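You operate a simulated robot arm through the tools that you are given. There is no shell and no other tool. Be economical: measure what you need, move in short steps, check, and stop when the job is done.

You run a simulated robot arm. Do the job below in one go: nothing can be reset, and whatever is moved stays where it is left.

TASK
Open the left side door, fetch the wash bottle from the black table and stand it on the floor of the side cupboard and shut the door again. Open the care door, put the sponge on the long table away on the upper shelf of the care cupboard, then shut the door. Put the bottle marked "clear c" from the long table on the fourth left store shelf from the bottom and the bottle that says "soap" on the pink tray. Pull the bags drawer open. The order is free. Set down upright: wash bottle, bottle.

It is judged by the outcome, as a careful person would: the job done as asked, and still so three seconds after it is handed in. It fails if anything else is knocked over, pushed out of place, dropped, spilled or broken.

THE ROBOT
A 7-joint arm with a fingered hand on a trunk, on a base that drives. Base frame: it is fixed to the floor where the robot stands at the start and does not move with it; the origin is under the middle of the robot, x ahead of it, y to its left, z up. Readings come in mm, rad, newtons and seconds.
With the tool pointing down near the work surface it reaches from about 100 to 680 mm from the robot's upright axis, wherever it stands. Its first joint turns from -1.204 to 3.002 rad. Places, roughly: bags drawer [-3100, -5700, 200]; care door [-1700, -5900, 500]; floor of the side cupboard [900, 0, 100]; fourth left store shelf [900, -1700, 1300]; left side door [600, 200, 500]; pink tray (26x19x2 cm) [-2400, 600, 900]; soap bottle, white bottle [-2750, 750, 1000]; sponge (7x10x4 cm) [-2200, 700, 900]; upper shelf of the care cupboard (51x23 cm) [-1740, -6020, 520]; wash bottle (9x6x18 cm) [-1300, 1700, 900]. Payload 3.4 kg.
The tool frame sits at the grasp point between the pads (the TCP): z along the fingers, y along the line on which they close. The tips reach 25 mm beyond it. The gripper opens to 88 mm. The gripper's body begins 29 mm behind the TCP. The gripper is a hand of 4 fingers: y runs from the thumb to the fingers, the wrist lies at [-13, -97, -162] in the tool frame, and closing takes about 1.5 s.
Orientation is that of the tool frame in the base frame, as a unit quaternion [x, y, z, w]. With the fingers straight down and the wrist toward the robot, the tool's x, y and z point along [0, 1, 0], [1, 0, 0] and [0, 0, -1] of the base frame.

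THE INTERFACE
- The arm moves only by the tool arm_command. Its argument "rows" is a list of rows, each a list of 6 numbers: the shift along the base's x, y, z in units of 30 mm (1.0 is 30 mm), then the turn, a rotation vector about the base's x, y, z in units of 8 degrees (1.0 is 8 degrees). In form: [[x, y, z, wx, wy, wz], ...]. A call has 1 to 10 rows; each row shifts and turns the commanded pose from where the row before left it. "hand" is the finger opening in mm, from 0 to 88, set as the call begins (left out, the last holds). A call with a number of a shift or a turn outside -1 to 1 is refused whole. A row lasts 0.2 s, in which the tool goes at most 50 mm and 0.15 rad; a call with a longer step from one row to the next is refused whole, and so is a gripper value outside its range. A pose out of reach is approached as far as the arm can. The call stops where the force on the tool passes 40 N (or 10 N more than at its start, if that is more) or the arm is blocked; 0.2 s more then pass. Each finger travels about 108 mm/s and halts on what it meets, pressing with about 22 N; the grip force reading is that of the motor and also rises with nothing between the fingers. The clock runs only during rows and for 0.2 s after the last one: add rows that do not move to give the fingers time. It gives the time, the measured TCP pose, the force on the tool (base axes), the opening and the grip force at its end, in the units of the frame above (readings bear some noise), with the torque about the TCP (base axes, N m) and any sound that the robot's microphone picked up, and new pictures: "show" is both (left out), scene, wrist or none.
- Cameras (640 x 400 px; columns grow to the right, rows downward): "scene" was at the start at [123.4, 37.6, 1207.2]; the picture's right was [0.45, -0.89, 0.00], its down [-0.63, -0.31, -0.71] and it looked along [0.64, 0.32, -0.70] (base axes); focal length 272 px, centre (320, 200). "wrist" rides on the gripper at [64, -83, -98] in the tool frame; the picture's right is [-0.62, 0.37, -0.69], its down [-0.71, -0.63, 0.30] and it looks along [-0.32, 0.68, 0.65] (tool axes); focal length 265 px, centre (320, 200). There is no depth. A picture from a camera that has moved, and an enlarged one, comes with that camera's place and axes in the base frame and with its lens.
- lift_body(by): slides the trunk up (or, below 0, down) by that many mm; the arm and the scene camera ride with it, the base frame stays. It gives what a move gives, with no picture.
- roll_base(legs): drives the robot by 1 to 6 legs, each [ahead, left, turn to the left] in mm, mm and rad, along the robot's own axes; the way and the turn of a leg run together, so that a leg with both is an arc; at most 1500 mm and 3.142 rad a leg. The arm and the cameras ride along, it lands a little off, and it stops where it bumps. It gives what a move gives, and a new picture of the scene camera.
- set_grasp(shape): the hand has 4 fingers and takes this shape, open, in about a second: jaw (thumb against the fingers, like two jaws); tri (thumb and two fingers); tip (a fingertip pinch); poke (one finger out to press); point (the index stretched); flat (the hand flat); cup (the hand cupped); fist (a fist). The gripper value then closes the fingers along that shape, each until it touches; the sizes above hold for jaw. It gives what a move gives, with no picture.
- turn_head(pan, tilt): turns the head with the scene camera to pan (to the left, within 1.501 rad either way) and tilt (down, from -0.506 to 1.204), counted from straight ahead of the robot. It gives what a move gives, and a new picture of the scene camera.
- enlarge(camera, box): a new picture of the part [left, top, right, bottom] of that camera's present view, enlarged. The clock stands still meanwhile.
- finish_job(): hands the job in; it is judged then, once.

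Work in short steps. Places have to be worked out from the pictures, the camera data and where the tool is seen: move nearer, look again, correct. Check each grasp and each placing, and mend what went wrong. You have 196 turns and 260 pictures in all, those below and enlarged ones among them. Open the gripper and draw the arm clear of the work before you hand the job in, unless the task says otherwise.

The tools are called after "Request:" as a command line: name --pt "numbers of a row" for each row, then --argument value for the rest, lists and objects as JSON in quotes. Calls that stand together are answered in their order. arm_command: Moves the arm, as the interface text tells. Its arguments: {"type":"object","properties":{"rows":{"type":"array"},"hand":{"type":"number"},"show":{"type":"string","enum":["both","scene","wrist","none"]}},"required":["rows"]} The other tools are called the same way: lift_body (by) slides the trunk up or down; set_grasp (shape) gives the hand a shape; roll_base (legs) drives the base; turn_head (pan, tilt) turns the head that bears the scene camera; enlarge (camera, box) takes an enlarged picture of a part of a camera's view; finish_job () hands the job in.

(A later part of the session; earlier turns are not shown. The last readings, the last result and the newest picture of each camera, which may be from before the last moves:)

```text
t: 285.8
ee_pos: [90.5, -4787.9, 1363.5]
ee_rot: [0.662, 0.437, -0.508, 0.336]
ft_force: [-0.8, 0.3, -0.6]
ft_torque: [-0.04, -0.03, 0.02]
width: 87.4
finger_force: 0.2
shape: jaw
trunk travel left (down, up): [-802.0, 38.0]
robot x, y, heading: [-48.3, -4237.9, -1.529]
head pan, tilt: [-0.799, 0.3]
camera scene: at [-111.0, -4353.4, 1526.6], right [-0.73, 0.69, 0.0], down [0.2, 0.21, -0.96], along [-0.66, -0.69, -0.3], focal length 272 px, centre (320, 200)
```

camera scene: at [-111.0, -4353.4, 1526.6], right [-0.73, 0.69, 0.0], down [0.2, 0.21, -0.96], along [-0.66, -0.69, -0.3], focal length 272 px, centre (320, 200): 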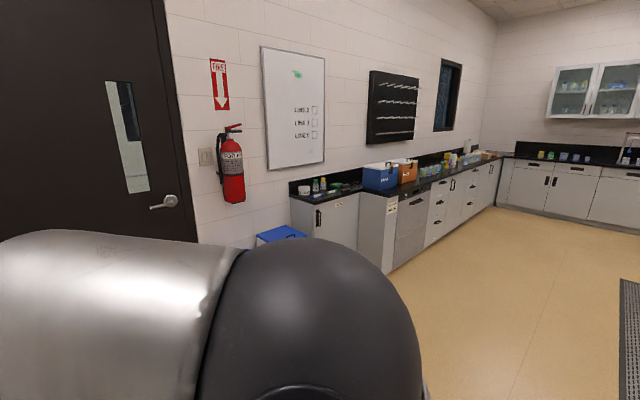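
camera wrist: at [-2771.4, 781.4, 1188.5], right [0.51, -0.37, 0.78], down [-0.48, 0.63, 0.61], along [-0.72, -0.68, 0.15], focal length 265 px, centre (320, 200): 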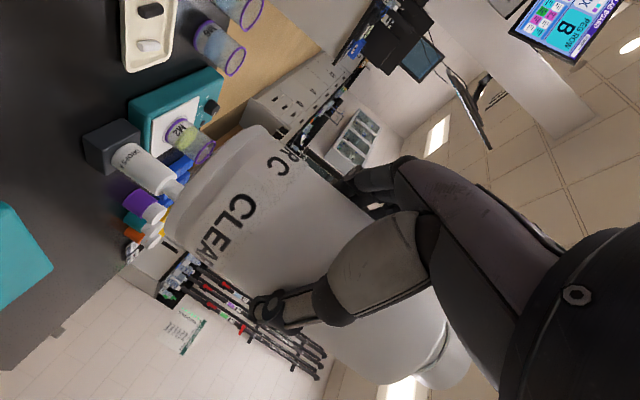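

The care door (first cabinet, handle at its left) is around (-1700,-5900); bags drawer further right. I move in front of the care door.

Request:
roll_base --legs '[[350, 0, -0.04], [0, -1450, 0]]'

Request:
lift_body --by -350

Request:
turn_head --pan 0.0 --tilt 0.35

```text
t: 295.0
ee_pos: [-1419.0, -5127.4, 1362.5]
ee_rot: [0.674, 0.419, -0.517, 0.322]
ft_force: [0.3, -0.6, 0.0]
ft_torque: [-0.01, 0.0, 0.01]
width: 87.6
finger_force: 0.0
shape: jaw
trunk travel left (down, up): [-802.0, 38.0]
robot x, y, heading: [-1528.0, -4572.1, -1.587]
head pan, tilt: [-0.799, 0.3]
camera scene: at [-1595.2, -4683.0, 1526.5], right [-0.69, 0.73, 0.0], down [0.22, 0.2, -0.96], along [-0.69, -0.66, -0.3], focal length 272 px, centre (320, 200)
```

scene: 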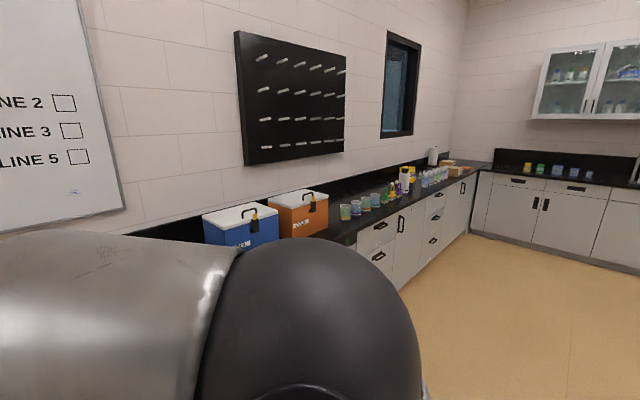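

```text
t: 298.4
ee_pos: [-1419.6, -5128.9, 1012.9]
ee_rot: [0.674, 0.418, -0.517, 0.322]
ft_force: [0.1, 0.3, 0.0]
ft_torque: [0.04, 0.03, -0.02]
width: 87.6
finger_force: 0.0
shape: jaw
trunk travel left (down, up): [-452.0, 388.0]
robot x, y, heading: [-1527.5, -4570.0, -1.589]
head pan, tilt: [-0.799, 0.3]
```

```text
t: 299.6
ee_pos: [-1419.3, -5128.5, 1014.4]
ee_rot: [0.674, 0.418, -0.518, 0.322]
ft_force: [0.6, 0.4, 0.5]
ft_torque: [-0.01, -0.03, 0.0]
width: 87.8
finger_force: 0.0
shape: jaw
trunk travel left (down, up): [-452.0, 388.0]
robot x, y, heading: [-1527.9, -4571.8, -1.582]
head pan, tilt: [0.0, 0.351]
camera scene: at [-1528.7, -4712.0, 1171.8], right [-1.0, 0.02, 0.0], down [0.01, 0.34, -0.94], along [-0.02, -0.94, -0.34], focal length 272 px, centre (320, 200)
```

scene: 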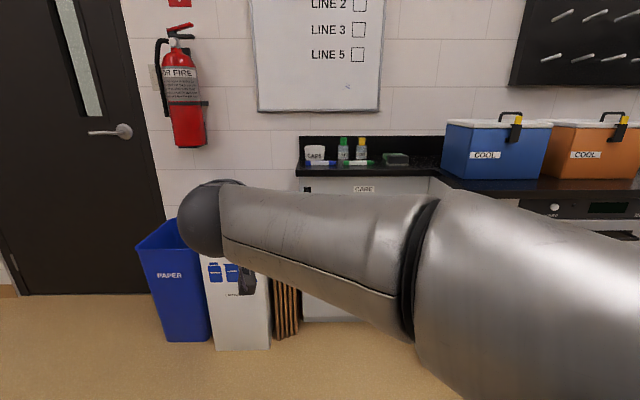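

The door is labelled CARE; bins stand to its left. I straighten the hand and lower the trunk to handle height for a look.

Request:
arm_command --pt "-0.5 0 0 -0.455 0.108 0.818" --pt "-0.5 0 0 -0.455 0.108 0.818" --pt "-0.5 0 0 -0.455 0.108 0.818" --pt "-0.5 0 0 -0.455 0.108 0.818" --hand 60 --show "none"

Request:
roll_base --legs '[[350, 0, 0.01]]'

Request:
lift_body --by -300

Request:
arm_command --pt "0 0 0 0 0 0"

```text
t: 300.6
ee_pos: [-1479.9, -5126.9, 1010.8]
ee_rot: [0.502, 0.5, -0.498, 0.501]
ft_force: [0.1, 1.0, -0.3]
ft_torque: [-0.02, 0.0, -0.01]
width: 60.3
finger_force: 0.1
shape: jaw
trunk travel left (down, up): [-452.0, 388.0]
robot x, y, heading: [-1524.9, -4571.6, -1.583]
head pan, tilt: [0.0, 0.351]
```

```text
t: 302.9
ee_pos: [-1482.0, -5484.1, 1013.1]
ee_rot: [0.5, 0.502, -0.498, 0.501]
ft_force: [-0.9, -0.2, 0.4]
ft_torque: [0.0, -0.03, 0.03]
width: 60.4
finger_force: 0.0
shape: jaw
trunk travel left (down, up): [-452.0, 388.0]
robot x, y, heading: [-1532.3, -4927.5, -1.58]
head pan, tilt: [0.0, 0.351]
camera scene: at [-1532.7, -5070.3, 1171.7], right [-1.0, 0.01, 0.0], down [0.0, 0.34, -0.94], along [-0.01, -0.94, -0.34], focal length 272 px, centre (320, 200)
```

scene: 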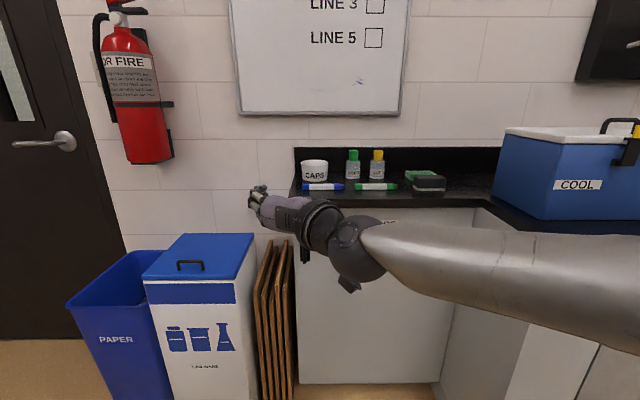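

```text
t: 305.9
ee_pos: [-1480.8, -5483.9, 711.8]
ee_rot: [0.5, 0.5, -0.499, 0.501]
ft_force: [0.9, -0.2, -0.2]
ft_torque: [0.01, -0.02, -0.01]
width: 60.1
finger_force: 0.1
shape: jaw
trunk travel left (down, up): [-152.0, 688.0]
robot x, y, heading: [-1530.4, -4932.0, -1.584]
head pan, tilt: [0.0, 0.351]
```

```text
t: 306.3
ee_pos: [-1481.1, -5483.5, 710.7]
ee_rot: [0.5, 0.501, -0.499, 0.501]
ft_force: [0.8, -0.4, 0.1]
ft_torque: [0.01, -0.01, 0.04]
width: 60.2
finger_force: 0.2
shape: jaw
trunk travel left (down, up): [-152.0, 688.0]
robot x, y, heading: [-1530.8, -4929.3, -1.58]
head pan, tilt: [0.0, 0.351]
camera scene: at [-1532.7, -5069.8, 871.8], right [-1.0, 0.01, 0.0], down [0.0, 0.34, -0.94], along [-0.01, -0.94, -0.34], focal length 272 px, centre (320, 200)
camera wrist: at [-1563.3, -5385.3, 647.3], right [0.36, 0.69, 0.62], down [-0.63, -0.31, 0.71], along [0.69, -0.65, 0.32], focal length 265 px, centre (320, 200)
```

scene: 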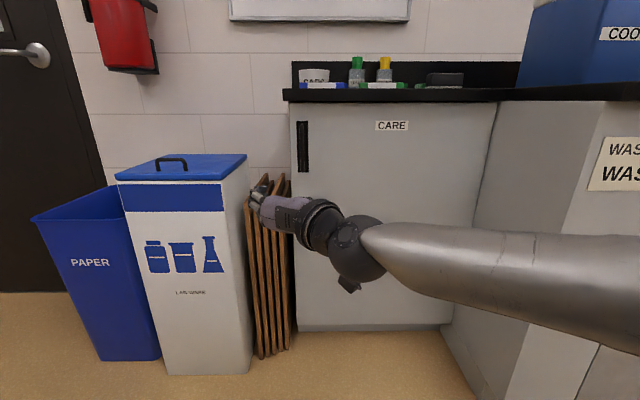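
wrist: 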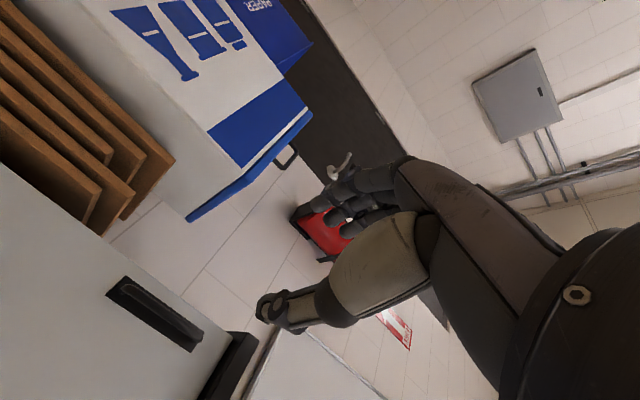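

I zoom in on the handle in both cameras.

Request:
enlarge --camera "wrist" --box '[80, 250, 240, 370]'

Request:
enlarge --camera "scene" --box '[270, 90, 350, 190]'

```text
3.33 times, centred on (160, 310) of wrist
camera zoom: at [-1563.3, -5385.3, 647.3], right [0.36, 0.69, 0.62], down [-0.63, -0.31, 0.71], along [0.69, -0.65, 0.32], focal length 885 px, centre (853, -167)
```

zoom: 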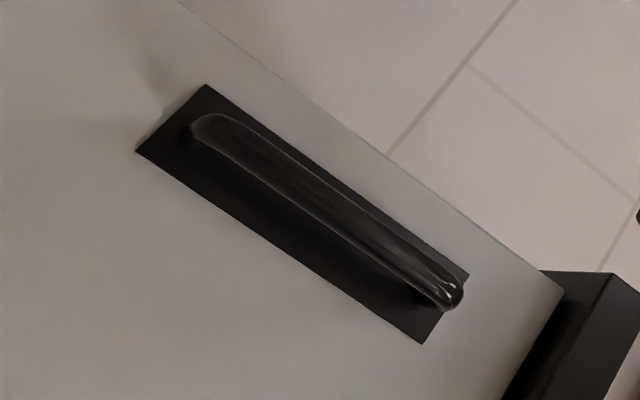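

```text
4.00 times, centred on (310, 140) of scene
camera zoom: at [-1532.7, -5069.8, 871.8], right [-1.0, 0.01, 0.0], down [0.0, 0.34, -0.94], along [-0.01, -0.94, -0.34], focal length 1089 px, centre (360, 440)
```

zoom: 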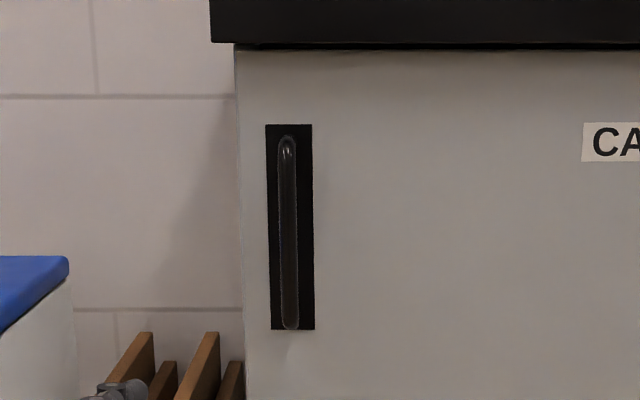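

Bar handle at about (-1487,-5838), z 682–811. I roll ahead 270 mm, then align with the arm.

Request:
roll_base --legs '[[270, 0, 0.009]]'

Request:
arm_command --pt "0 0 0.9 0 0 0" --pt "0 0 0.8 0 0 0" --pt "0 0 0 0 0 0"

```text
t: 308.2
ee_pos: [-1473.5, -5754.4, 712.5]
ee_rot: [0.496, 0.505, -0.494, 0.505]
ft_force: [0.5, 0.2, 0.4]
ft_torque: [0.01, 0.01, -0.01]
width: 60.4
finger_force: 0.1
shape: jaw
trunk travel left (down, up): [-152.0, 688.0]
robot x, y, heading: [-1535.5, -5196.9, -1.566]
head pan, tilt: [0.0, 0.351]
camera scene: at [-1531.6, -5340.8, 871.8], right [-1.0, 0.0, 0.0], down [0.0, 0.34, -0.94], along [0.0, -0.94, -0.34], focal length 272 px, centre (320, 200)
```

scene: 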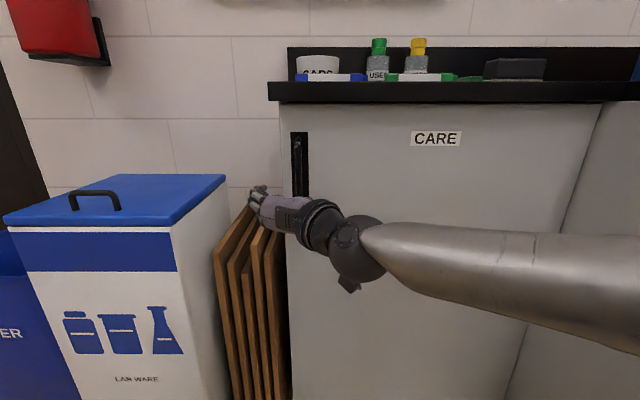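

```text
t: 309.0
ee_pos: [-1473.0, -5754.9, 764.6]
ee_rot: [0.495, 0.505, -0.495, 0.505]
ft_force: [-0.5, 0.1, 0.4]
ft_torque: [-0.01, 0.03, 0.0]
width: 60.0
finger_force: 0.1
shape: jaw
trunk travel left (down, up): [-152.0, 688.0]
robot x, y, heading: [-1532.6, -5197.8, -1.564]
head pan, tilt: [0.0, 0.351]
camera scene: at [-1531.6, -5340.7, 871.8], right [-1.0, 0.0, 0.0], down [0.0, 0.34, -0.94], along [0.0, -0.94, -0.34], focal length 272 px, centre (320, 200)
camera wrist: at [-1557.3, -5656.5, 700.0], right [0.36, 0.7, 0.62], down [-0.62, -0.32, 0.71], along [0.7, -0.64, 0.32], focal length 265 px, centre (320, 200)
```

scene: 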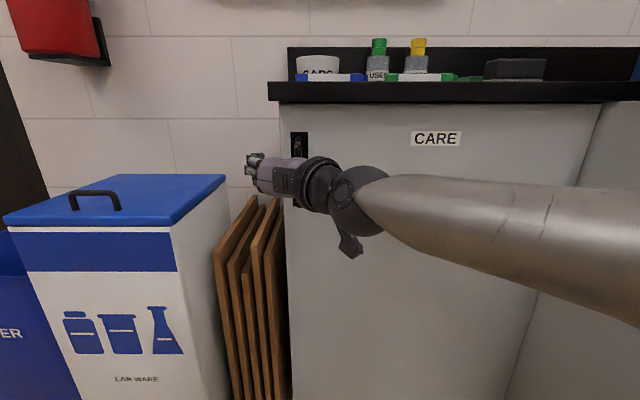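
wrist: 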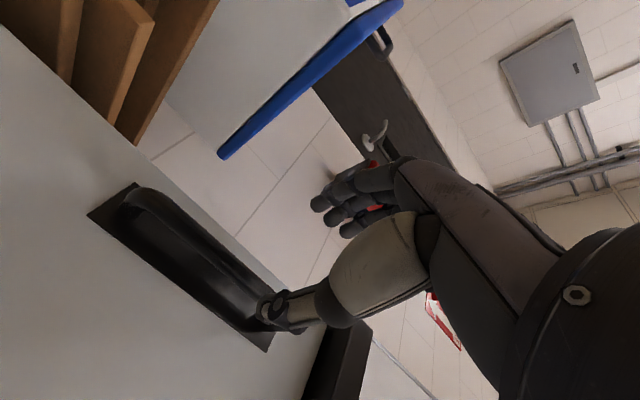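

Refined bar position (-1488,-5826). I move onto it and close.

Request:
arm_command --pt "-0.5 -0.5 0 0 0 0" --pt "0 -0.6 0 0 0 0" --pt "0 -0.6 0 0 0 0" --pt "0 -0.65 0 0 0 0" --pt "0 0 0 0 0 0" --show "wrist"

Request:
arm_command --pt "0 0 0 0 0 0" --pt "0 0 0 0 0 0" --pt "0 0 0 0 0 0" --pt "0 0 0 0 0 0" --pt "0 0 0 0 0 0" --pt "0 0 0 0 0 0" --hand 0 --show "wrist"

```text
t: 310.2
ee_pos: [-1487.2, -5819.5, 767.5]
ee_rot: [0.493, 0.505, -0.495, 0.507]
ft_force: [2.3, 33.5, -4.2]
ft_torque: [0.16, -0.12, -1.36]
width: 59.5
finger_force: 0.1
shape: jaw
trunk travel left (down, up): [-152.0, 688.0]
robot x, y, heading: [-1536.8, -5196.1, -1.568]
head pan, tilt: [0.0, 0.351]
camera wrist: at [-1571.4, -5721.9, 702.4], right [0.35, 0.7, 0.62], down [-0.62, -0.32, 0.72], along [0.7, -0.64, 0.33], focal length 265 px, centre (320, 200)
```

wrist: 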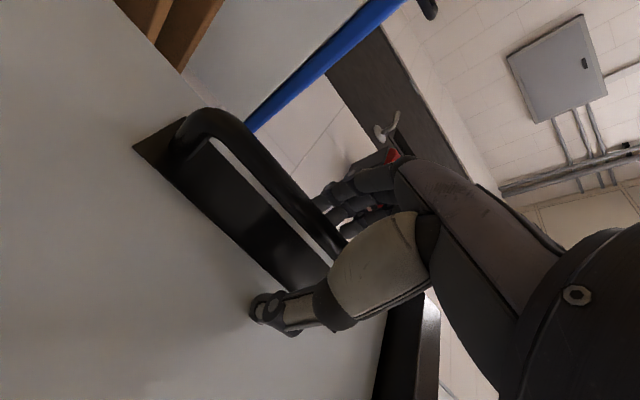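

```text
t: 310.9
ee_pos: [-1488.9, -5821.0, 768.0]
ee_rot: [0.494, 0.504, -0.495, 0.506]
ft_force: [3.6, 0.8, 1.8]
ft_torque: [0.04, 0.0, -0.11]
width: 8.0
finger_force: 22.1
shape: jaw
trunk travel left (down, up): [-152.0, 688.0]
robot x, y, heading: [-1533.7, -5202.0, -1.565]
head pan, tilt: [0.0, 0.351]
stopped in row 3: the force on the tool passed its limit at 46 N (the readings are from after the stop); the commanded pose is now the measured one
camera wrist: at [-1572.8, -5722.4, 702.2], right [0.35, 0.7, 0.62], down [-0.63, -0.31, 0.71], along [0.7, -0.64, 0.33], focal length 265 px, centre (320, 200)
```

wrist: 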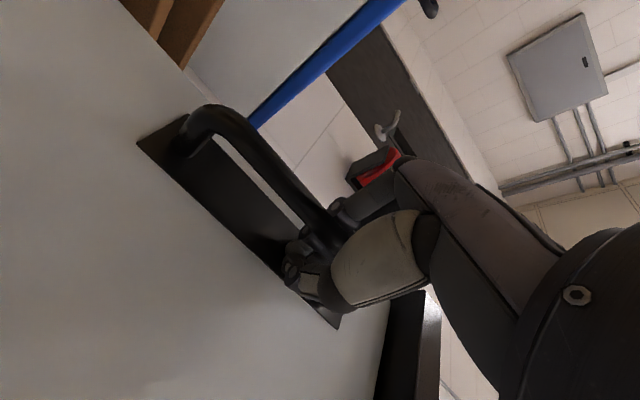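

Hooked behind the bar. I pull along the arc (hinge at about x -2020).

Request:
arm_command --pt "-0.05 0.6 0 0 0 0" --pt "-0.1 0.9 0 0 0 0.2" --pt "-0.17 0.9 0 0 0 0.3" --pt "-0.22 0.9 0 0 0 0.3"

```text
t: 311.9
ee_pos: [-1505.9, -5720.4, 766.0]
ee_rot: [0.466, 0.532, -0.467, 0.531]
ft_force: [9.7, 2.0, -1.8]
ft_torque: [-0.02, -0.04, -0.09]
width: 5.6
finger_force: 22.1
shape: jaw
trunk travel left (down, up): [-152.0, 688.0]
robot x, y, heading: [-1531.9, -5200.5, -1.564]
head pan, tilt: [0.0, 0.351]
camera scene: at [-1530.1, -5340.3, 871.8], right [-1.0, 0.0, 0.0], down [0.0, 0.34, -0.94], along [0.0, -0.94, -0.34], focal length 272 px, centre (320, 200)
camera wrist: at [-1600.0, -5633.7, 700.8], right [0.27, 0.73, 0.62], down [-0.58, -0.39, 0.71], along [0.76, -0.56, 0.32], focal length 265 px, centre (320, 200)
```

scene: 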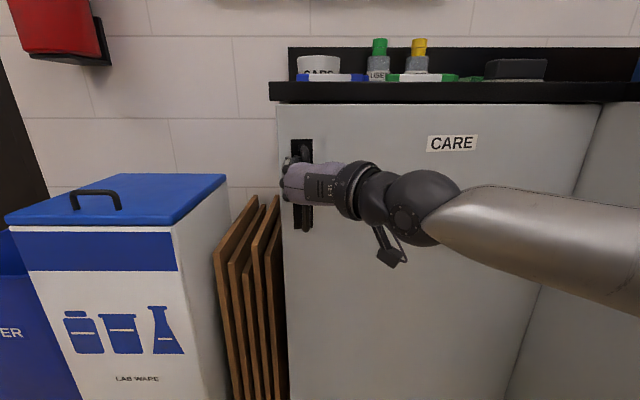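
wrist: 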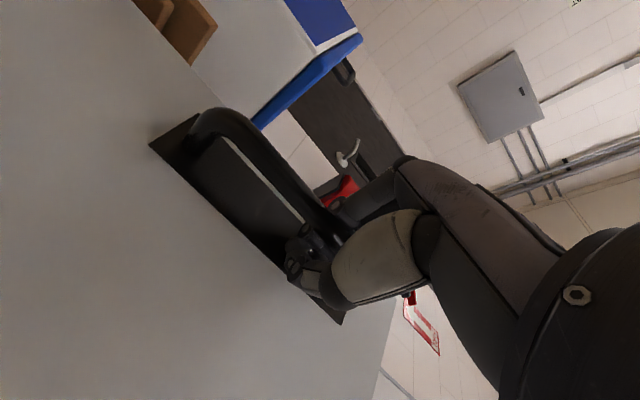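

The door follows. I continue the arc.

Request:
arm_command --pt "-0.2 0.9 0 0 0 0.35" --pt "-0.25 0.89 0 0 0 0.35" --pt "-0.3 0.87 0 0 0 0.35" --pt "-0.35 0.85 0 0 0 0.35" --pt "-0.4 0.83 0 0 0 0.35"

```text
t: 313.1
ee_pos: [-1552.0, -5591.7, 765.8]
ee_rot: [0.399, 0.585, -0.398, 0.584]
ft_force: [0.0, 0.4, 0.0]
ft_torque: [0.0, 0.03, 0.03]
width: 5.3
finger_force: 21.8
shape: jaw
trunk travel left (down, up): [-152.0, 688.0]
robot x, y, heading: [-1534.6, -5194.8, -1.57]
head pan, tilt: [0.0, 0.351]
camera scene: at [-1531.6, -5340.5, 871.8], right [-1.0, 0.0, 0.0], down [0.0, 0.34, -0.94], along [0.0, -0.94, -0.34], focal length 272 px, centre (320, 200)
camera wrist: at [-1663.7, -5529.5, 700.8], right [0.09, 0.78, 0.62], down [-0.47, -0.51, 0.71], along [0.88, -0.36, 0.32], focal length 265 px, centre (320, 200)
```

scene: 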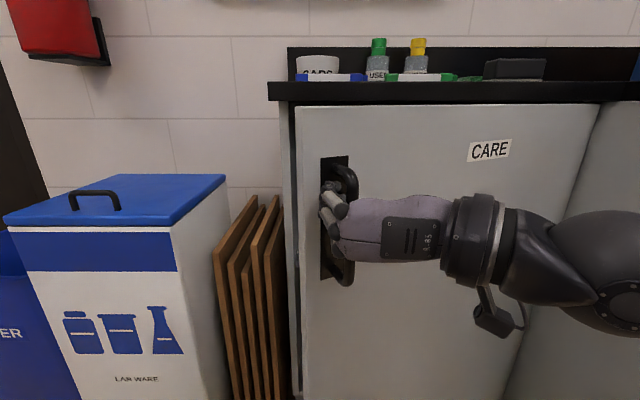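
wrist: 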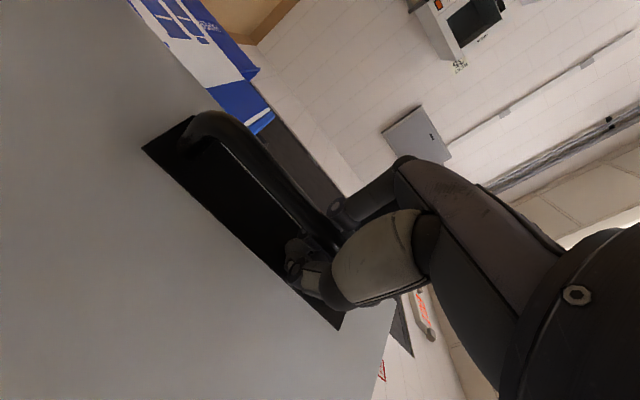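

I continue the arc with the base moving back and right.

Request:
roll_base --legs '[[-105, -90, 0], [-85, -108, 0]]'

```text
t: 315.3
ee_pos: [-1749.5, -5407.2, 766.4]
ee_rot: [0.399, 0.584, -0.397, 0.585]
ft_force: [1.9, 4.1, 2.6]
ft_torque: [0.01, -0.04, -0.16]
width: 4.8
finger_force: 21.9
shape: jaw
trunk travel left (down, up): [-152.0, 688.0]
robot x, y, heading: [-1729.9, -5012.9, -1.564]
head pan, tilt: [0.0, 0.351]
camera scene: at [-1729.8, -5155.0, 872.0], right [-1.0, 0.0, 0.0], down [0.0, 0.34, -0.94], along [0.0, -0.94, -0.34], focal length 272 px, centre (320, 200)
```

scene: 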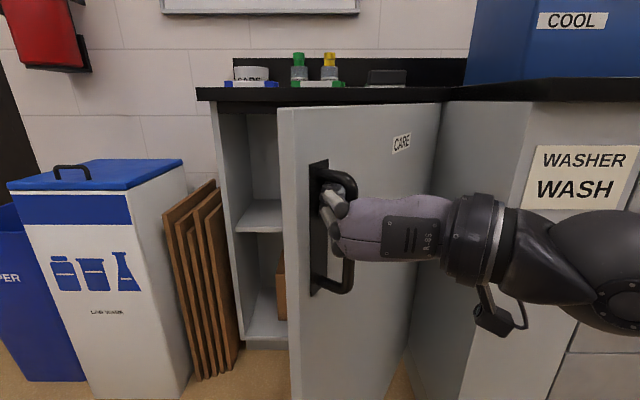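

Door is ~58° open. One more leg to widen it.

Request:
roll_base --legs '[[-50, -108, 0], [-14, -50, 0]]'

```text
t: 317.0
ee_pos: [-1908.8, -5345.4, 765.2]
ee_rot: [0.399, 0.583, -0.399, 0.584]
ft_force: [0.0, 0.2, 0.5]
ft_torque: [0.01, 0.03, -0.02]
width: 4.9
finger_force: 22.5
shape: jaw
trunk travel left (down, up): [-152.0, 688.0]
robot x, y, heading: [-1886.9, -4949.9, -1.567]
head pan, tilt: [0.0, 0.351]
camera scene: at [-1888.1, -5093.4, 871.8], right [-1.0, 0.0, 0.0], down [0.0, 0.34, -0.94], along [0.0, -0.94, -0.34], focal length 272 px, centre (320, 200)
```

scene: 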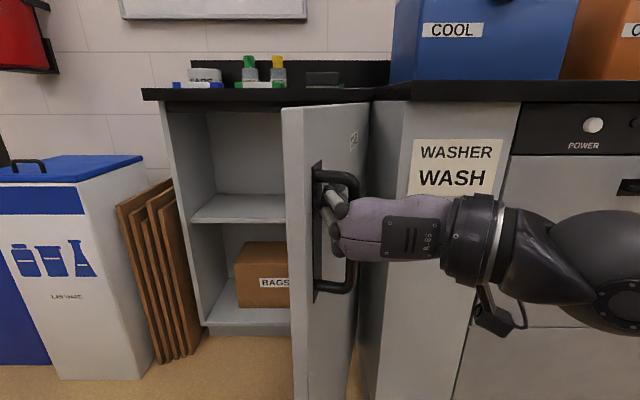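

Door ~80° open; the upper shelf is empty. I open the hand and withdraw along its pointing direction.

Request:
arm_command --pt "0 0 0 0 0 0" --pt "0 0 0 0 0 0" --pt "0 0 0 0 0 0" --hand 70 --show "none"

Request:
roll_base --legs '[[-120, -46, 0], [-150, 0, 0]]'

```text
t: 317.8
ee_pos: [-1908.3, -5344.4, 766.0]
ee_rot: [0.4, 0.584, -0.398, 0.584]
ft_force: [-0.3, -0.3, 0.0]
ft_torque: [0.01, 0.0, -0.01]
width: 69.9
finger_force: 0.0
shape: jaw
trunk travel left (down, up): [-152.0, 688.0]
robot x, y, heading: [-1888.1, -4950.6, -1.573]
head pan, tilt: [0.0, 0.351]
```

```text
t: 320.1
ee_pos: [-1956.3, -5079.5, 767.1]
ee_rot: [0.401, 0.583, -0.399, 0.584]
ft_force: [-0.1, 0.2, -1.0]
ft_torque: [-0.01, 0.01, 0.0]
width: 70.0
finger_force: 0.0
shape: jaw
trunk travel left (down, up): [-152.0, 688.0]
robot x, y, heading: [-1936.1, -4684.8, -1.569]
head pan, tilt: [0.0, 0.351]
camera scene: at [-1935.3, -4827.8, 871.8], right [-1.0, 0.0, 0.0], down [0.0, 0.34, -0.94], along [0.0, -0.94, -0.34], focal length 272 px, centre (320, 200)
```

scene: 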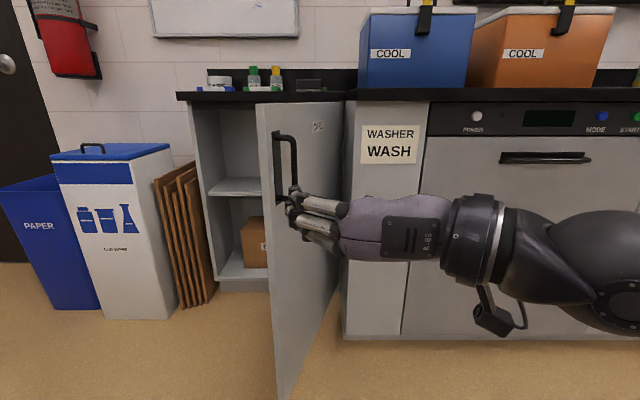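

Door stays open. Now the bags drawer: I strafe right and look.

Request:
roll_base --legs '[[0, -1100, 0]]'

Request:
turn_head --pan 0.0 --tilt 0.45

```text
t: 325.6
ee_pos: [-3026.6, -5084.0, 765.2]
ee_rot: [0.399, 0.584, -0.398, 0.585]
ft_force: [0.9, 0.2, -0.1]
ft_torque: [-0.02, -0.01, -0.05]
width: 70.0
finger_force: 0.0
shape: jaw
trunk travel left (down, up): [-152.0, 688.0]
robot x, y, heading: [-3009.6, -4683.8, -1.57]
head pan, tilt: [0.0, 0.351]
camera scene: at [-3007.3, -4830.9, 871.8], right [-1.0, -0.01, 0.0], down [0.0, 0.34, -0.94], along [0.0, -0.94, -0.34], focal length 272 px, centre (320, 200)
```

scene: 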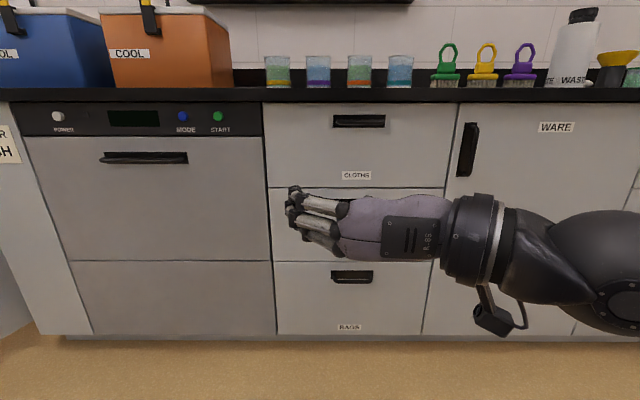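

```text
t: 326.3
ee_pos: [-3027.2, -5083.4, 766.2]
ee_rot: [0.399, 0.584, -0.397, 0.585]
ft_force: [1.5, -0.3, 0.4]
ft_torque: [-0.02, -0.02, 0.01]
width: 69.6
finger_force: 0.0
shape: jaw
trunk travel left (down, up): [-152.0, 688.0]
robot x, y, heading: [-3008.6, -4690.3, -1.562]
head pan, tilt: [0.0, 0.45]
camera scene: at [-3007.3, -4829.7, 862.6], right [-1.0, -0.01, 0.0], down [0.0, 0.43, -0.9], along [0.0, -0.9, -0.43], focal length 272 px, centre (320, 200)
```

scene: 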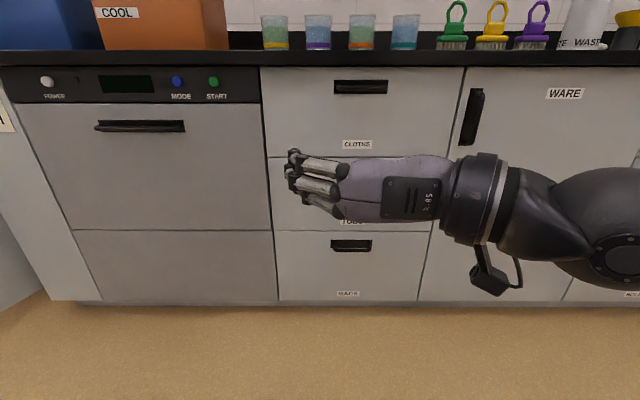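

BAGS is the bottom drawer; its bar handle is horizontal at about (-3109,-5550,350). I roll the hand 90° (wrist above), lowering it.

Request:
arm_command --pt "0 -0.27 -0.73 -0.176 0.927 -0.176" --pt "0 -0.27 -0.73 -0.176 0.927 -0.176" --pt "0 -0.27 -0.73 -0.176 0.927 -0.176" --pt "0 -0.27 -0.73 -0.176 0.927 -0.176" --pt "0 -0.27 -0.73 -0.176 0.927 -0.176" --pt "0 -0.27 -0.73 -0.176 0.927 -0.176" --show "none"

Request:
arm_command --pt "0 -0.27 -0.73 -0.176 0.927 -0.176" --pt "0 -0.27 -0.73 -0.176 0.927 -0.176" --pt "0 -0.27 -0.73 -0.176 0.927 -0.176" --pt "0 -0.27 -0.73 -0.176 0.927 -0.176" --pt "0 -0.27 -0.73 -0.176 0.927 -0.176" --pt "0 -0.27 -0.73 -0.176 0.927 -0.176" --hand 60

```text
t: 327.7
ee_pos: [-3027.8, -5131.3, 634.3]
ee_rot: [0.215, 0.702, -0.601, 0.316]
ft_force: [-0.1, -0.9, -0.3]
ft_torque: [0.04, -0.01, 0.02]
width: 69.9
finger_force: 0.0
shape: jaw
trunk travel left (down, up): [-152.0, 688.0]
robot x, y, heading: [-3008.9, -4690.8, -1.563]
head pan, tilt: [0.0, 0.45]
```

```text
t: 329.1
ee_pos: [-3026.6, -5176.5, 502.9]
ee_rot: [-0.001, -0.707, 0.708, 0.002]
ft_force: [0.3, 0.6, 0.2]
ft_torque: [0.01, -0.02, -0.01]
width: 60.4
finger_force: 0.1
shape: jaw
trunk travel left (down, up): [-152.0, 688.0]
robot x, y, heading: [-3009.5, -4688.4, -1.565]
head pan, tilt: [0.0, 0.45]
camera scene: at [-3007.4, -4829.6, 862.6], right [-1.0, -0.01, 0.0], down [0.0, 0.44, -0.9], along [0.0, -0.9, -0.44], focal length 272 px, centre (320, 200)
camera wrist: at [-3089.0, -5078.7, 585.7], right [0.62, 0.69, -0.37], down [0.72, -0.3, 0.63], along [0.32, -0.66, -0.68], focal length 265 px, centre (320, 200)
```

scene: 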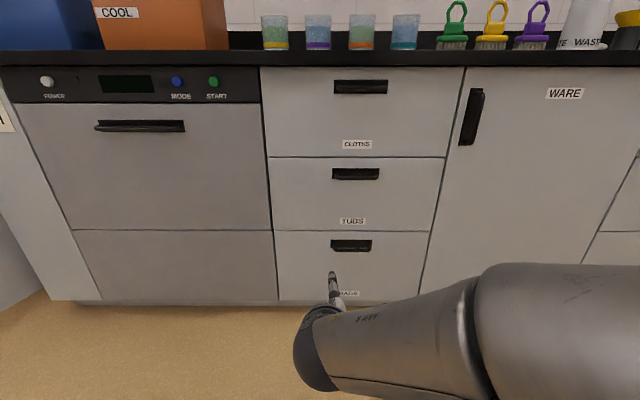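
wrist: 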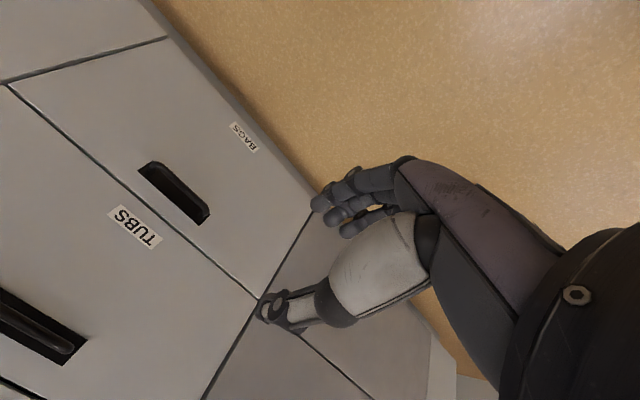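

Handle estimated near (-3103,-5494,386). I shift right 76, forward 170, lower, and refine.

Request:
roll_base --legs '[[170, -76, 0]]'

Request:
arm_command --pt "0 0 -0.9 0 0 0" --pt "0 0 -0.9 0 0 0" --pt "0 0 -0.9 0 0 0" --pt "0 0 -0.9 0 0 0"

```text
t: 330.6
ee_pos: [-3103.1, -5350.6, 503.5]
ee_rot: [-0.001, -0.706, 0.708, 0.003]
ft_force: [-0.4, -0.2, 0.6]
ft_torque: [0.02, 0.02, -0.01]
width: 60.1
finger_force: 0.0
shape: jaw
trunk travel left (down, up): [-152.0, 688.0]
robot x, y, heading: [-3083.4, -4860.5, -1.57]
head pan, tilt: [0.0, 0.45]
camera scene: at [-3083.0, -5002.0, 862.6], right [-1.0, 0.0, 0.0], down [0.0, 0.44, -0.9], along [0.0, -0.9, -0.44], focal length 272 px, centre (320, 200)
```

scene: 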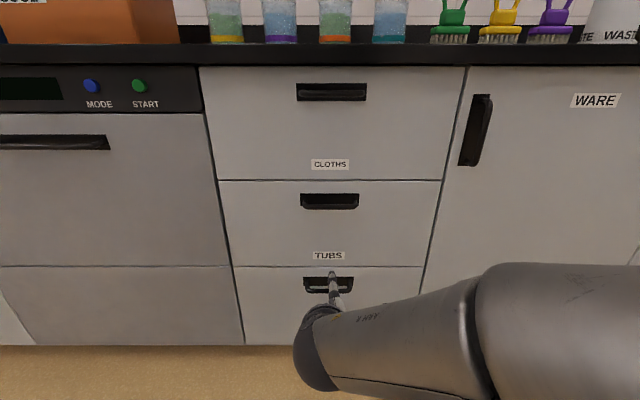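

```text
t: 331.6
ee_pos: [-3107.1, -5349.2, 394.0]
ee_rot: [-0.003, -0.706, 0.708, 0.003]
ft_force: [-0.3, 0.4, 0.5]
ft_torque: [-0.04, 0.0, 0.0]
width: 60.4
finger_force: 0.2
shape: jaw
trunk travel left (down, up): [-152.0, 688.0]
robot x, y, heading: [-3083.6, -4863.6, -1.57]
head pan, tilt: [0.0, 0.45]
camera scene: at [-3083.0, -5001.9, 862.6], right [-1.0, 0.0, 0.0], down [0.0, 0.44, -0.9], along [0.0, -0.9, -0.44], focal length 272 px, centre (320, 200)
camera wrist: at [-3170.0, -5250.3, 476.8], right [0.62, 0.69, -0.37], down [0.71, -0.31, 0.63], along [0.32, -0.66, -0.68], focal length 265 px, centre (320, 200)
```

scene: 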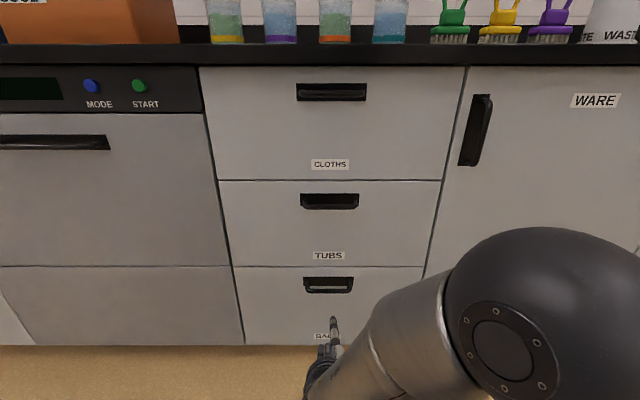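
wrist: 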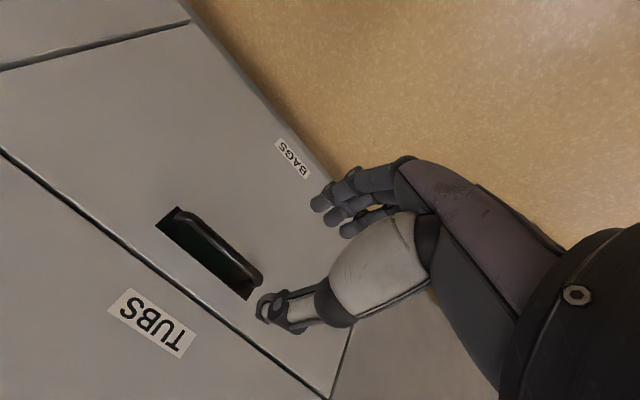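

Bar at about (-3106,-5536,348). I lower to that height, roll ahead 110 mm, then approach with the arm.

Request:
arm_command --pt "0 0 -0.75 0 0 0" --pt "0 0 -0.75 0 0 0" --pt "0 0 0 0 0 0" --hand 56 --show "none"

Request:
roll_base --legs '[[110, 0, 0]]'

Request:
enlarge --camera "wrist" --box '[0, 0, 640, 400]'

```text
t: 332.4
ee_pos: [-3104.6, -5350.1, 349.3]
ee_rot: [-0.002, -0.707, 0.708, 0.003]
ft_force: [-0.1, 0.8, -1.1]
ft_torque: [0.0, -0.02, -0.02]
width: 56.2
finger_force: 0.1
shape: jaw
trunk travel left (down, up): [-152.0, 688.0]
robot x, y, heading: [-3083.5, -4860.1, -1.572]
head pan, tilt: [0.0, 0.45]
```

```text
t: 333.6
ee_pos: [-3105.2, -5458.7, 350.2]
ee_rot: [-0.002, -0.707, 0.707, 0.003]
ft_force: [0.8, -0.1, 0.3]
ft_torque: [-0.01, 0.01, -0.01]
width: 56.1
finger_force: 0.0
shape: jaw
trunk travel left (down, up): [-152.0, 688.0]
robot x, y, heading: [-3081.8, -4974.5, -1.574]
head pan, tilt: [0.0, 0.45]
camera scene: at [-3082.9, -5110.9, 862.6], right [-1.0, 0.0, 0.0], down [0.0, 0.44, -0.9], along [0.0, -0.9, -0.44], focal length 272 px, centre (320, 200)
```

scene: 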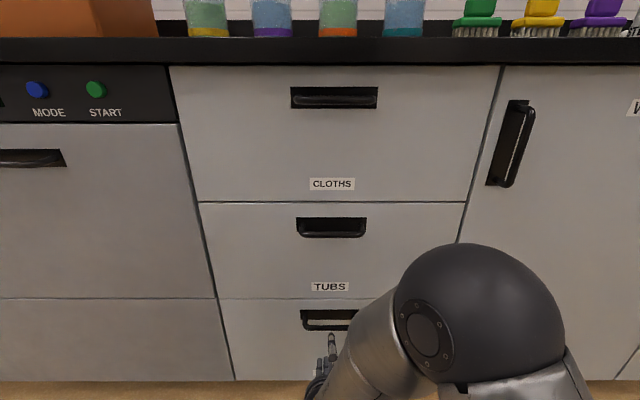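

```text
1.00 times, centred on (320, 200) of wrist (not enlarged: the box is as wide or as high as the picture)
camera zoom: at [-3167.4, -5359.3, 432.8], right [0.62, 0.69, -0.37], down [0.71, -0.31, 0.63], along [0.32, -0.66, -0.68], focal length 265 px, centre (320, 200)
```

zoom: 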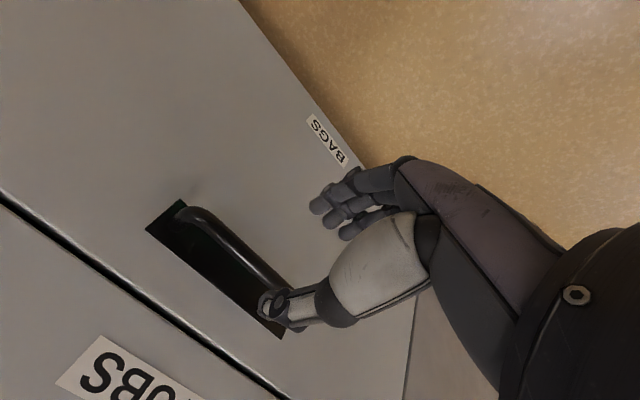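

Bar lies between thumb and fingers in height. I advance slowly toward the plate until light contact.

Request:
arm_command --pt "0 -0.5 0 0 0 0" --pt "0 -0.5 0 0 0 0" --pt "0 -0.4 0 0 0 0" --pt "0 0 0 0 0 0" --show "wrist"

```text
t: 334.6
ee_pos: [-3105.2, -5502.3, 349.9]
ee_rot: [-0.002, -0.707, 0.707, 0.002]
ft_force: [0.8, 0.6, 0.0]
ft_torque: [0.0, 0.01, 0.0]
width: 56.3
finger_force: 0.0
shape: jaw
trunk travel left (down, up): [-152.0, 688.0]
robot x, y, heading: [-3083.6, -4973.8, -1.572]
head pan, tilt: [0.0, 0.45]
camera wrist: at [-3168.1, -5402.8, 432.6], right [0.62, 0.69, -0.37], down [0.71, -0.31, 0.63], along [0.32, -0.66, -0.68], focal length 265 px, centre (320, 200)
```

wrist: 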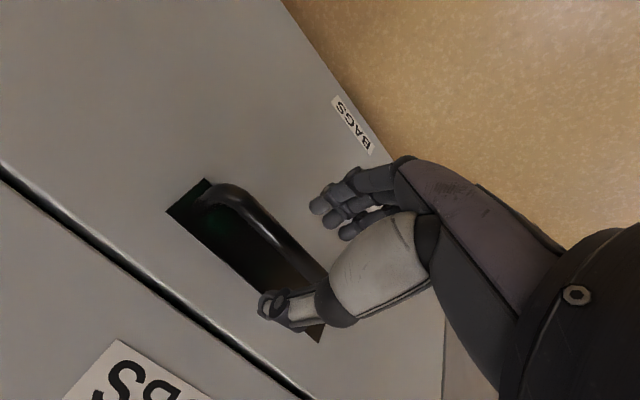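

About 25–30 mm more to go.

Request:
arm_command --pt "0 -0.45 0 0 0 0" --pt "0 -0.45 0 0 0 0" --pt "0 0 0 0 0 0" --show "wrist"

```text
t: 335.4
ee_pos: [-3105.9, -5529.4, 350.1]
ee_rot: [-0.002, -0.707, 0.708, 0.003]
ft_force: [0.1, 0.7, 0.3]
ft_torque: [0.02, 0.01, -0.02]
width: 56.4
finger_force: 0.1
shape: jaw
trunk travel left (down, up): [-152.0, 688.0]
robot x, y, heading: [-3083.3, -4973.6, -1.568]
head pan, tilt: [0.0, 0.45]
camera wrist: at [-3167.5, -5429.5, 433.0], right [0.62, 0.69, -0.37], down [0.71, -0.31, 0.63], along [0.32, -0.66, -0.68], focal length 265 px, centre (320, 200)
```

wrist: 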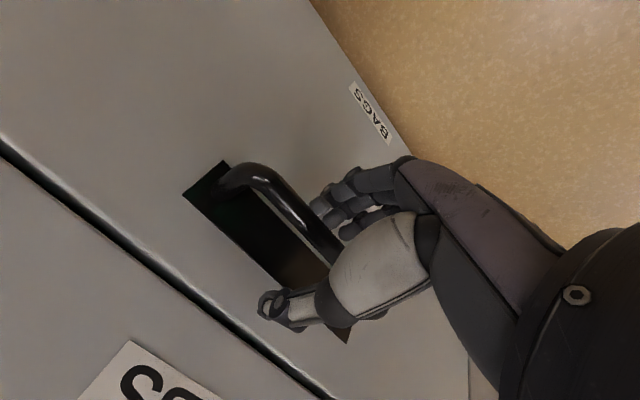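

Bar sits inside the hand. 10 mm more and close.

Request:
arm_command --pt "0 -0.35 0 0 0 0" --pt "0 0 0 0 0 0" --show "none"

Request:
arm_command --pt "0 0 0 0 0 0" --pt "0 0 0 0 0 0" --pt "0 0 0 0 0 0" --pt "0 0 0 0 0 0" --pt "0 0 0 0 0 0" --pt "0 0 0 0 0 0" --hand 0 --show "wrist"

```text
t: 336.0
ee_pos: [-3104.9, -5535.6, 347.7]
ee_rot: [0.003, 0.709, -0.705, -0.003]
ft_force: [-2.8, 32.7, -0.1]
ft_torque: [-0.03, 0.05, -0.14]
width: 54.9
finger_force: 0.0
shape: jaw
trunk travel left (down, up): [-152.0, 688.0]
robot x, y, heading: [-3081.3, -4970.7, -1.566]
head pan, tilt: [0.0, 0.45]
```

```text
t: 337.4
ee_pos: [-3104.7, -5538.4, 348.6]
ee_rot: [0.001, 0.707, -0.707, -0.002]
ft_force: [2.7, 24.6, -3.9]
ft_torque: [0.28, -0.08, -0.14]
width: 13.0
finger_force: 21.8
shape: jaw
trunk travel left (down, up): [-152.0, 688.0]
robot x, y, heading: [-3084.0, -4973.5, -1.565]
head pan, tilt: [0.0, 0.45]
camera wrist: at [-3166.6, -5438.2, 432.5], right [0.62, 0.69, -0.37], down [0.71, -0.31, 0.63], along [0.32, -0.66, -0.68], focal length 265 px, centre (320, 200)
```

wrist: 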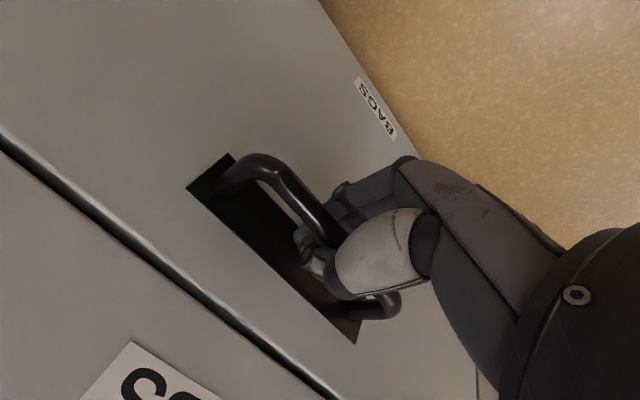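

Gripped on the bar. I pull by rolling the base back.

Request:
roll_base --legs '[[-150, 0, 0], [-150, 0, 0]]'

```text
t: 339.8
ee_pos: [-3105.0, -5230.4, 350.9]
ee_rot: [-0.002, -0.706, 0.708, 0.002]
ft_force: [0.0, 0.4, 8.7]
ft_torque: [0.06, 0.0, -0.02]
width: 12.2
finger_force: 22.5
shape: jaw
trunk travel left (down, up): [-152.0, 688.0]
robot x, y, heading: [-3080.2, -4664.6, -1.573]
head pan, tilt: [0.0, 0.45]
camera scene: at [-3083.0, -4802.5, 862.8], right [-1.0, 0.0, 0.0], down [0.0, 0.43, -0.9], along [0.0, -0.9, -0.43], focal length 272 px, centre (320, 200)
```

scene: 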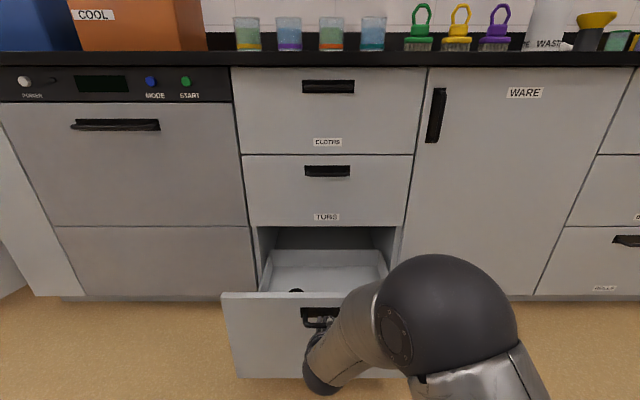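

Drawer opened ~300 mm. A little further for good measure.

Request:
roll_base --legs '[[-60, 0, 0]]'

```text
t: 340.7
ee_pos: [-3103.8, -5170.9, 349.0]
ee_rot: [-0.001, -0.707, 0.708, 0.002]
ft_force: [0.2, 0.5, 3.1]
ft_torque: [0.07, -0.01, -0.02]
width: 11.7
finger_force: 22.0
shape: jaw
trunk travel left (down, up): [-152.0, 688.0]
robot x, y, heading: [-3083.6, -4604.8, -1.57]
head pan, tilt: [0.0, 0.45]
camera scene: at [-3082.9, -4742.6, 862.6], right [-1.0, 0.0, 0.0], down [0.0, 0.43, -0.9], along [0.0, -0.9, -0.43], focal length 272 px, centre (320, 200)
```

scene: 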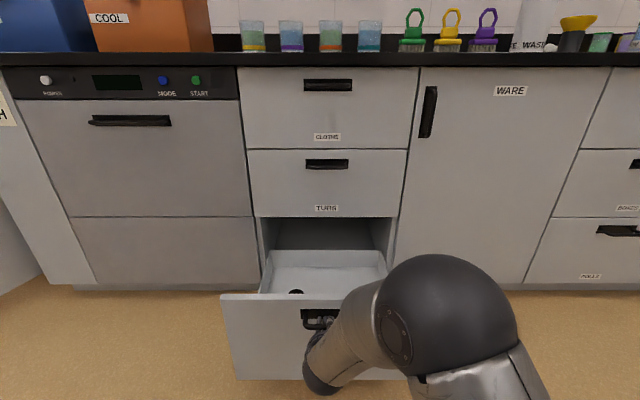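

Drawer is well open. I release the bar and back straight away.

Request:
arm_command --pt "0 0 0 0 0 0" --pt "0 0 0 0 0 0" --pt "0 0 0 0 0 0" --hand 64 --show "none"

Request:
roll_base --legs '[[-150, 0, 0]]'

Request:
turn_head --pan -1.4 --tilt 0.3

Request:
turn_head --pan 1.4 --tilt 0.3

```text
t: 341.5
ee_pos: [-3103.7, -5171.4, 349.8]
ee_rot: [-0.002, -0.707, 0.707, 0.003]
ft_force: [0.1, 0.4, 0.0]
ft_torque: [-0.02, 0.01, -0.02]
width: 63.9
finger_force: 0.1
shape: jaw
trunk travel left (down, up): [-152.0, 688.0]
robot x, y, heading: [-3083.2, -4601.6, -1.571]
head pan, tilt: [0.0, 0.45]
```

```text
t: 342.9
ee_pos: [-3102.2, -5021.6, 350.0]
ee_rot: [0.0, -0.707, 0.707, 0.002]
ft_force: [-0.1, 0.0, 0.7]
ft_torque: [0.02, -0.04, 0.02]
width: 63.6
finger_force: 0.0
shape: jaw
trunk travel left (down, up): [-152.0, 688.0]
robot x, y, heading: [-3083.1, -4455.2, -1.568]
head pan, tilt: [0.0, 0.45]
camera scene: at [-3082.8, -4594.4, 862.6], right [-1.0, 0.0, 0.0], down [0.0, 0.44, -0.9], along [0.0, -0.9, -0.44], focal length 272 px, centre (320, 200)
```

scene: 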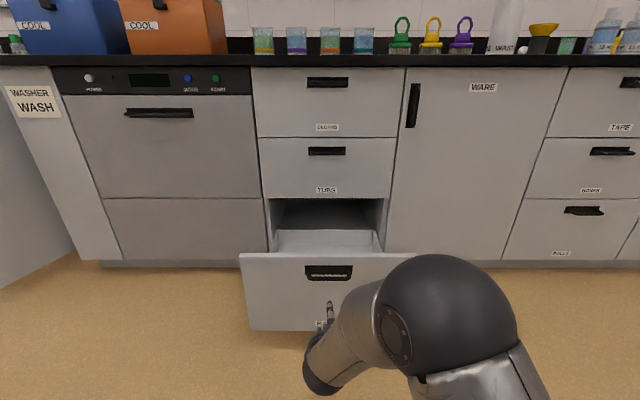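

```text
t: 344.4
ee_pos: [-3103.6, -5022.0, 349.3]
ee_rot: [0.0, -0.707, 0.707, 0.001]
ft_force: [-0.5, -0.2, 0.3]
ft_torque: [-0.01, 0.0, 0.0]
width: 63.3
finger_force: 0.1
shape: jaw
trunk travel left (down, up): [-152.0, 688.0]
robot x, y, heading: [-3084.3, -4452.9, -1.568]
head pan, tilt: [-1.4, 0.3]
camera scene: at [-3175.0, -4518.7, 876.5], right [-0.17, 0.98, 0.0], down [0.29, 0.05, -0.96], along [-0.94, -0.17, -0.3], focal length 272 px, centre (320, 200)
```

scene: 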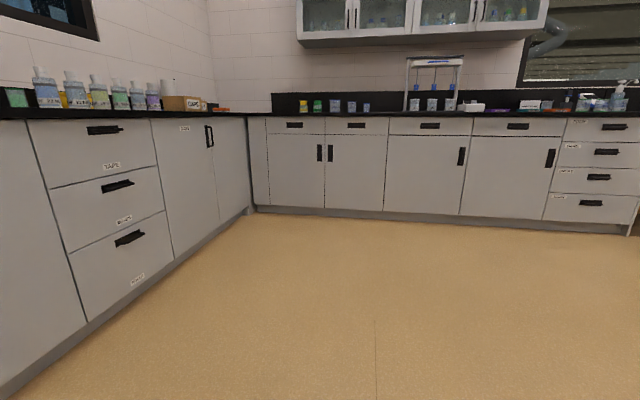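

```text
t: 346.9
ee_pos: [-3103.6, -5021.7, 349.6]
ee_rot: [0.001, -0.707, 0.707, 0.0]
ft_force: [0.7, -0.2, 0.6]
ft_torque: [-0.02, 0.0, 0.04]
width: 63.8
finger_force: 0.1
shape: jaw
trunk travel left (down, up): [-152.0, 688.0]
robot x, y, heading: [-3086.8, -4452.9, -1.572]
head pan, tilt: [1.4, 0.3]
camera scene: at [-2991.0, -4518.0, 876.5], right [-0.17, -0.99, 0.0], down [-0.29, 0.05, -0.96], along [0.94, -0.16, -0.3], focal length 272 px, centre (320, 200)
```

scene: 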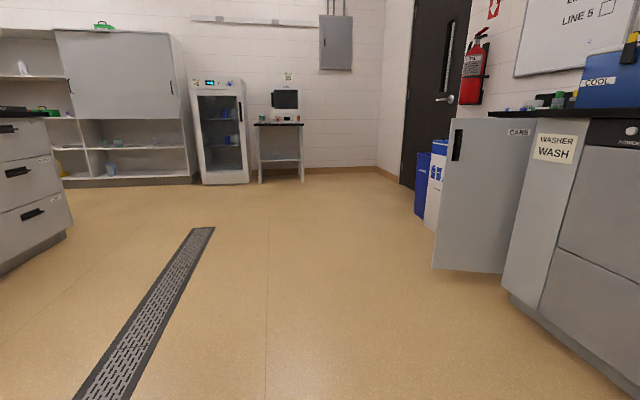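

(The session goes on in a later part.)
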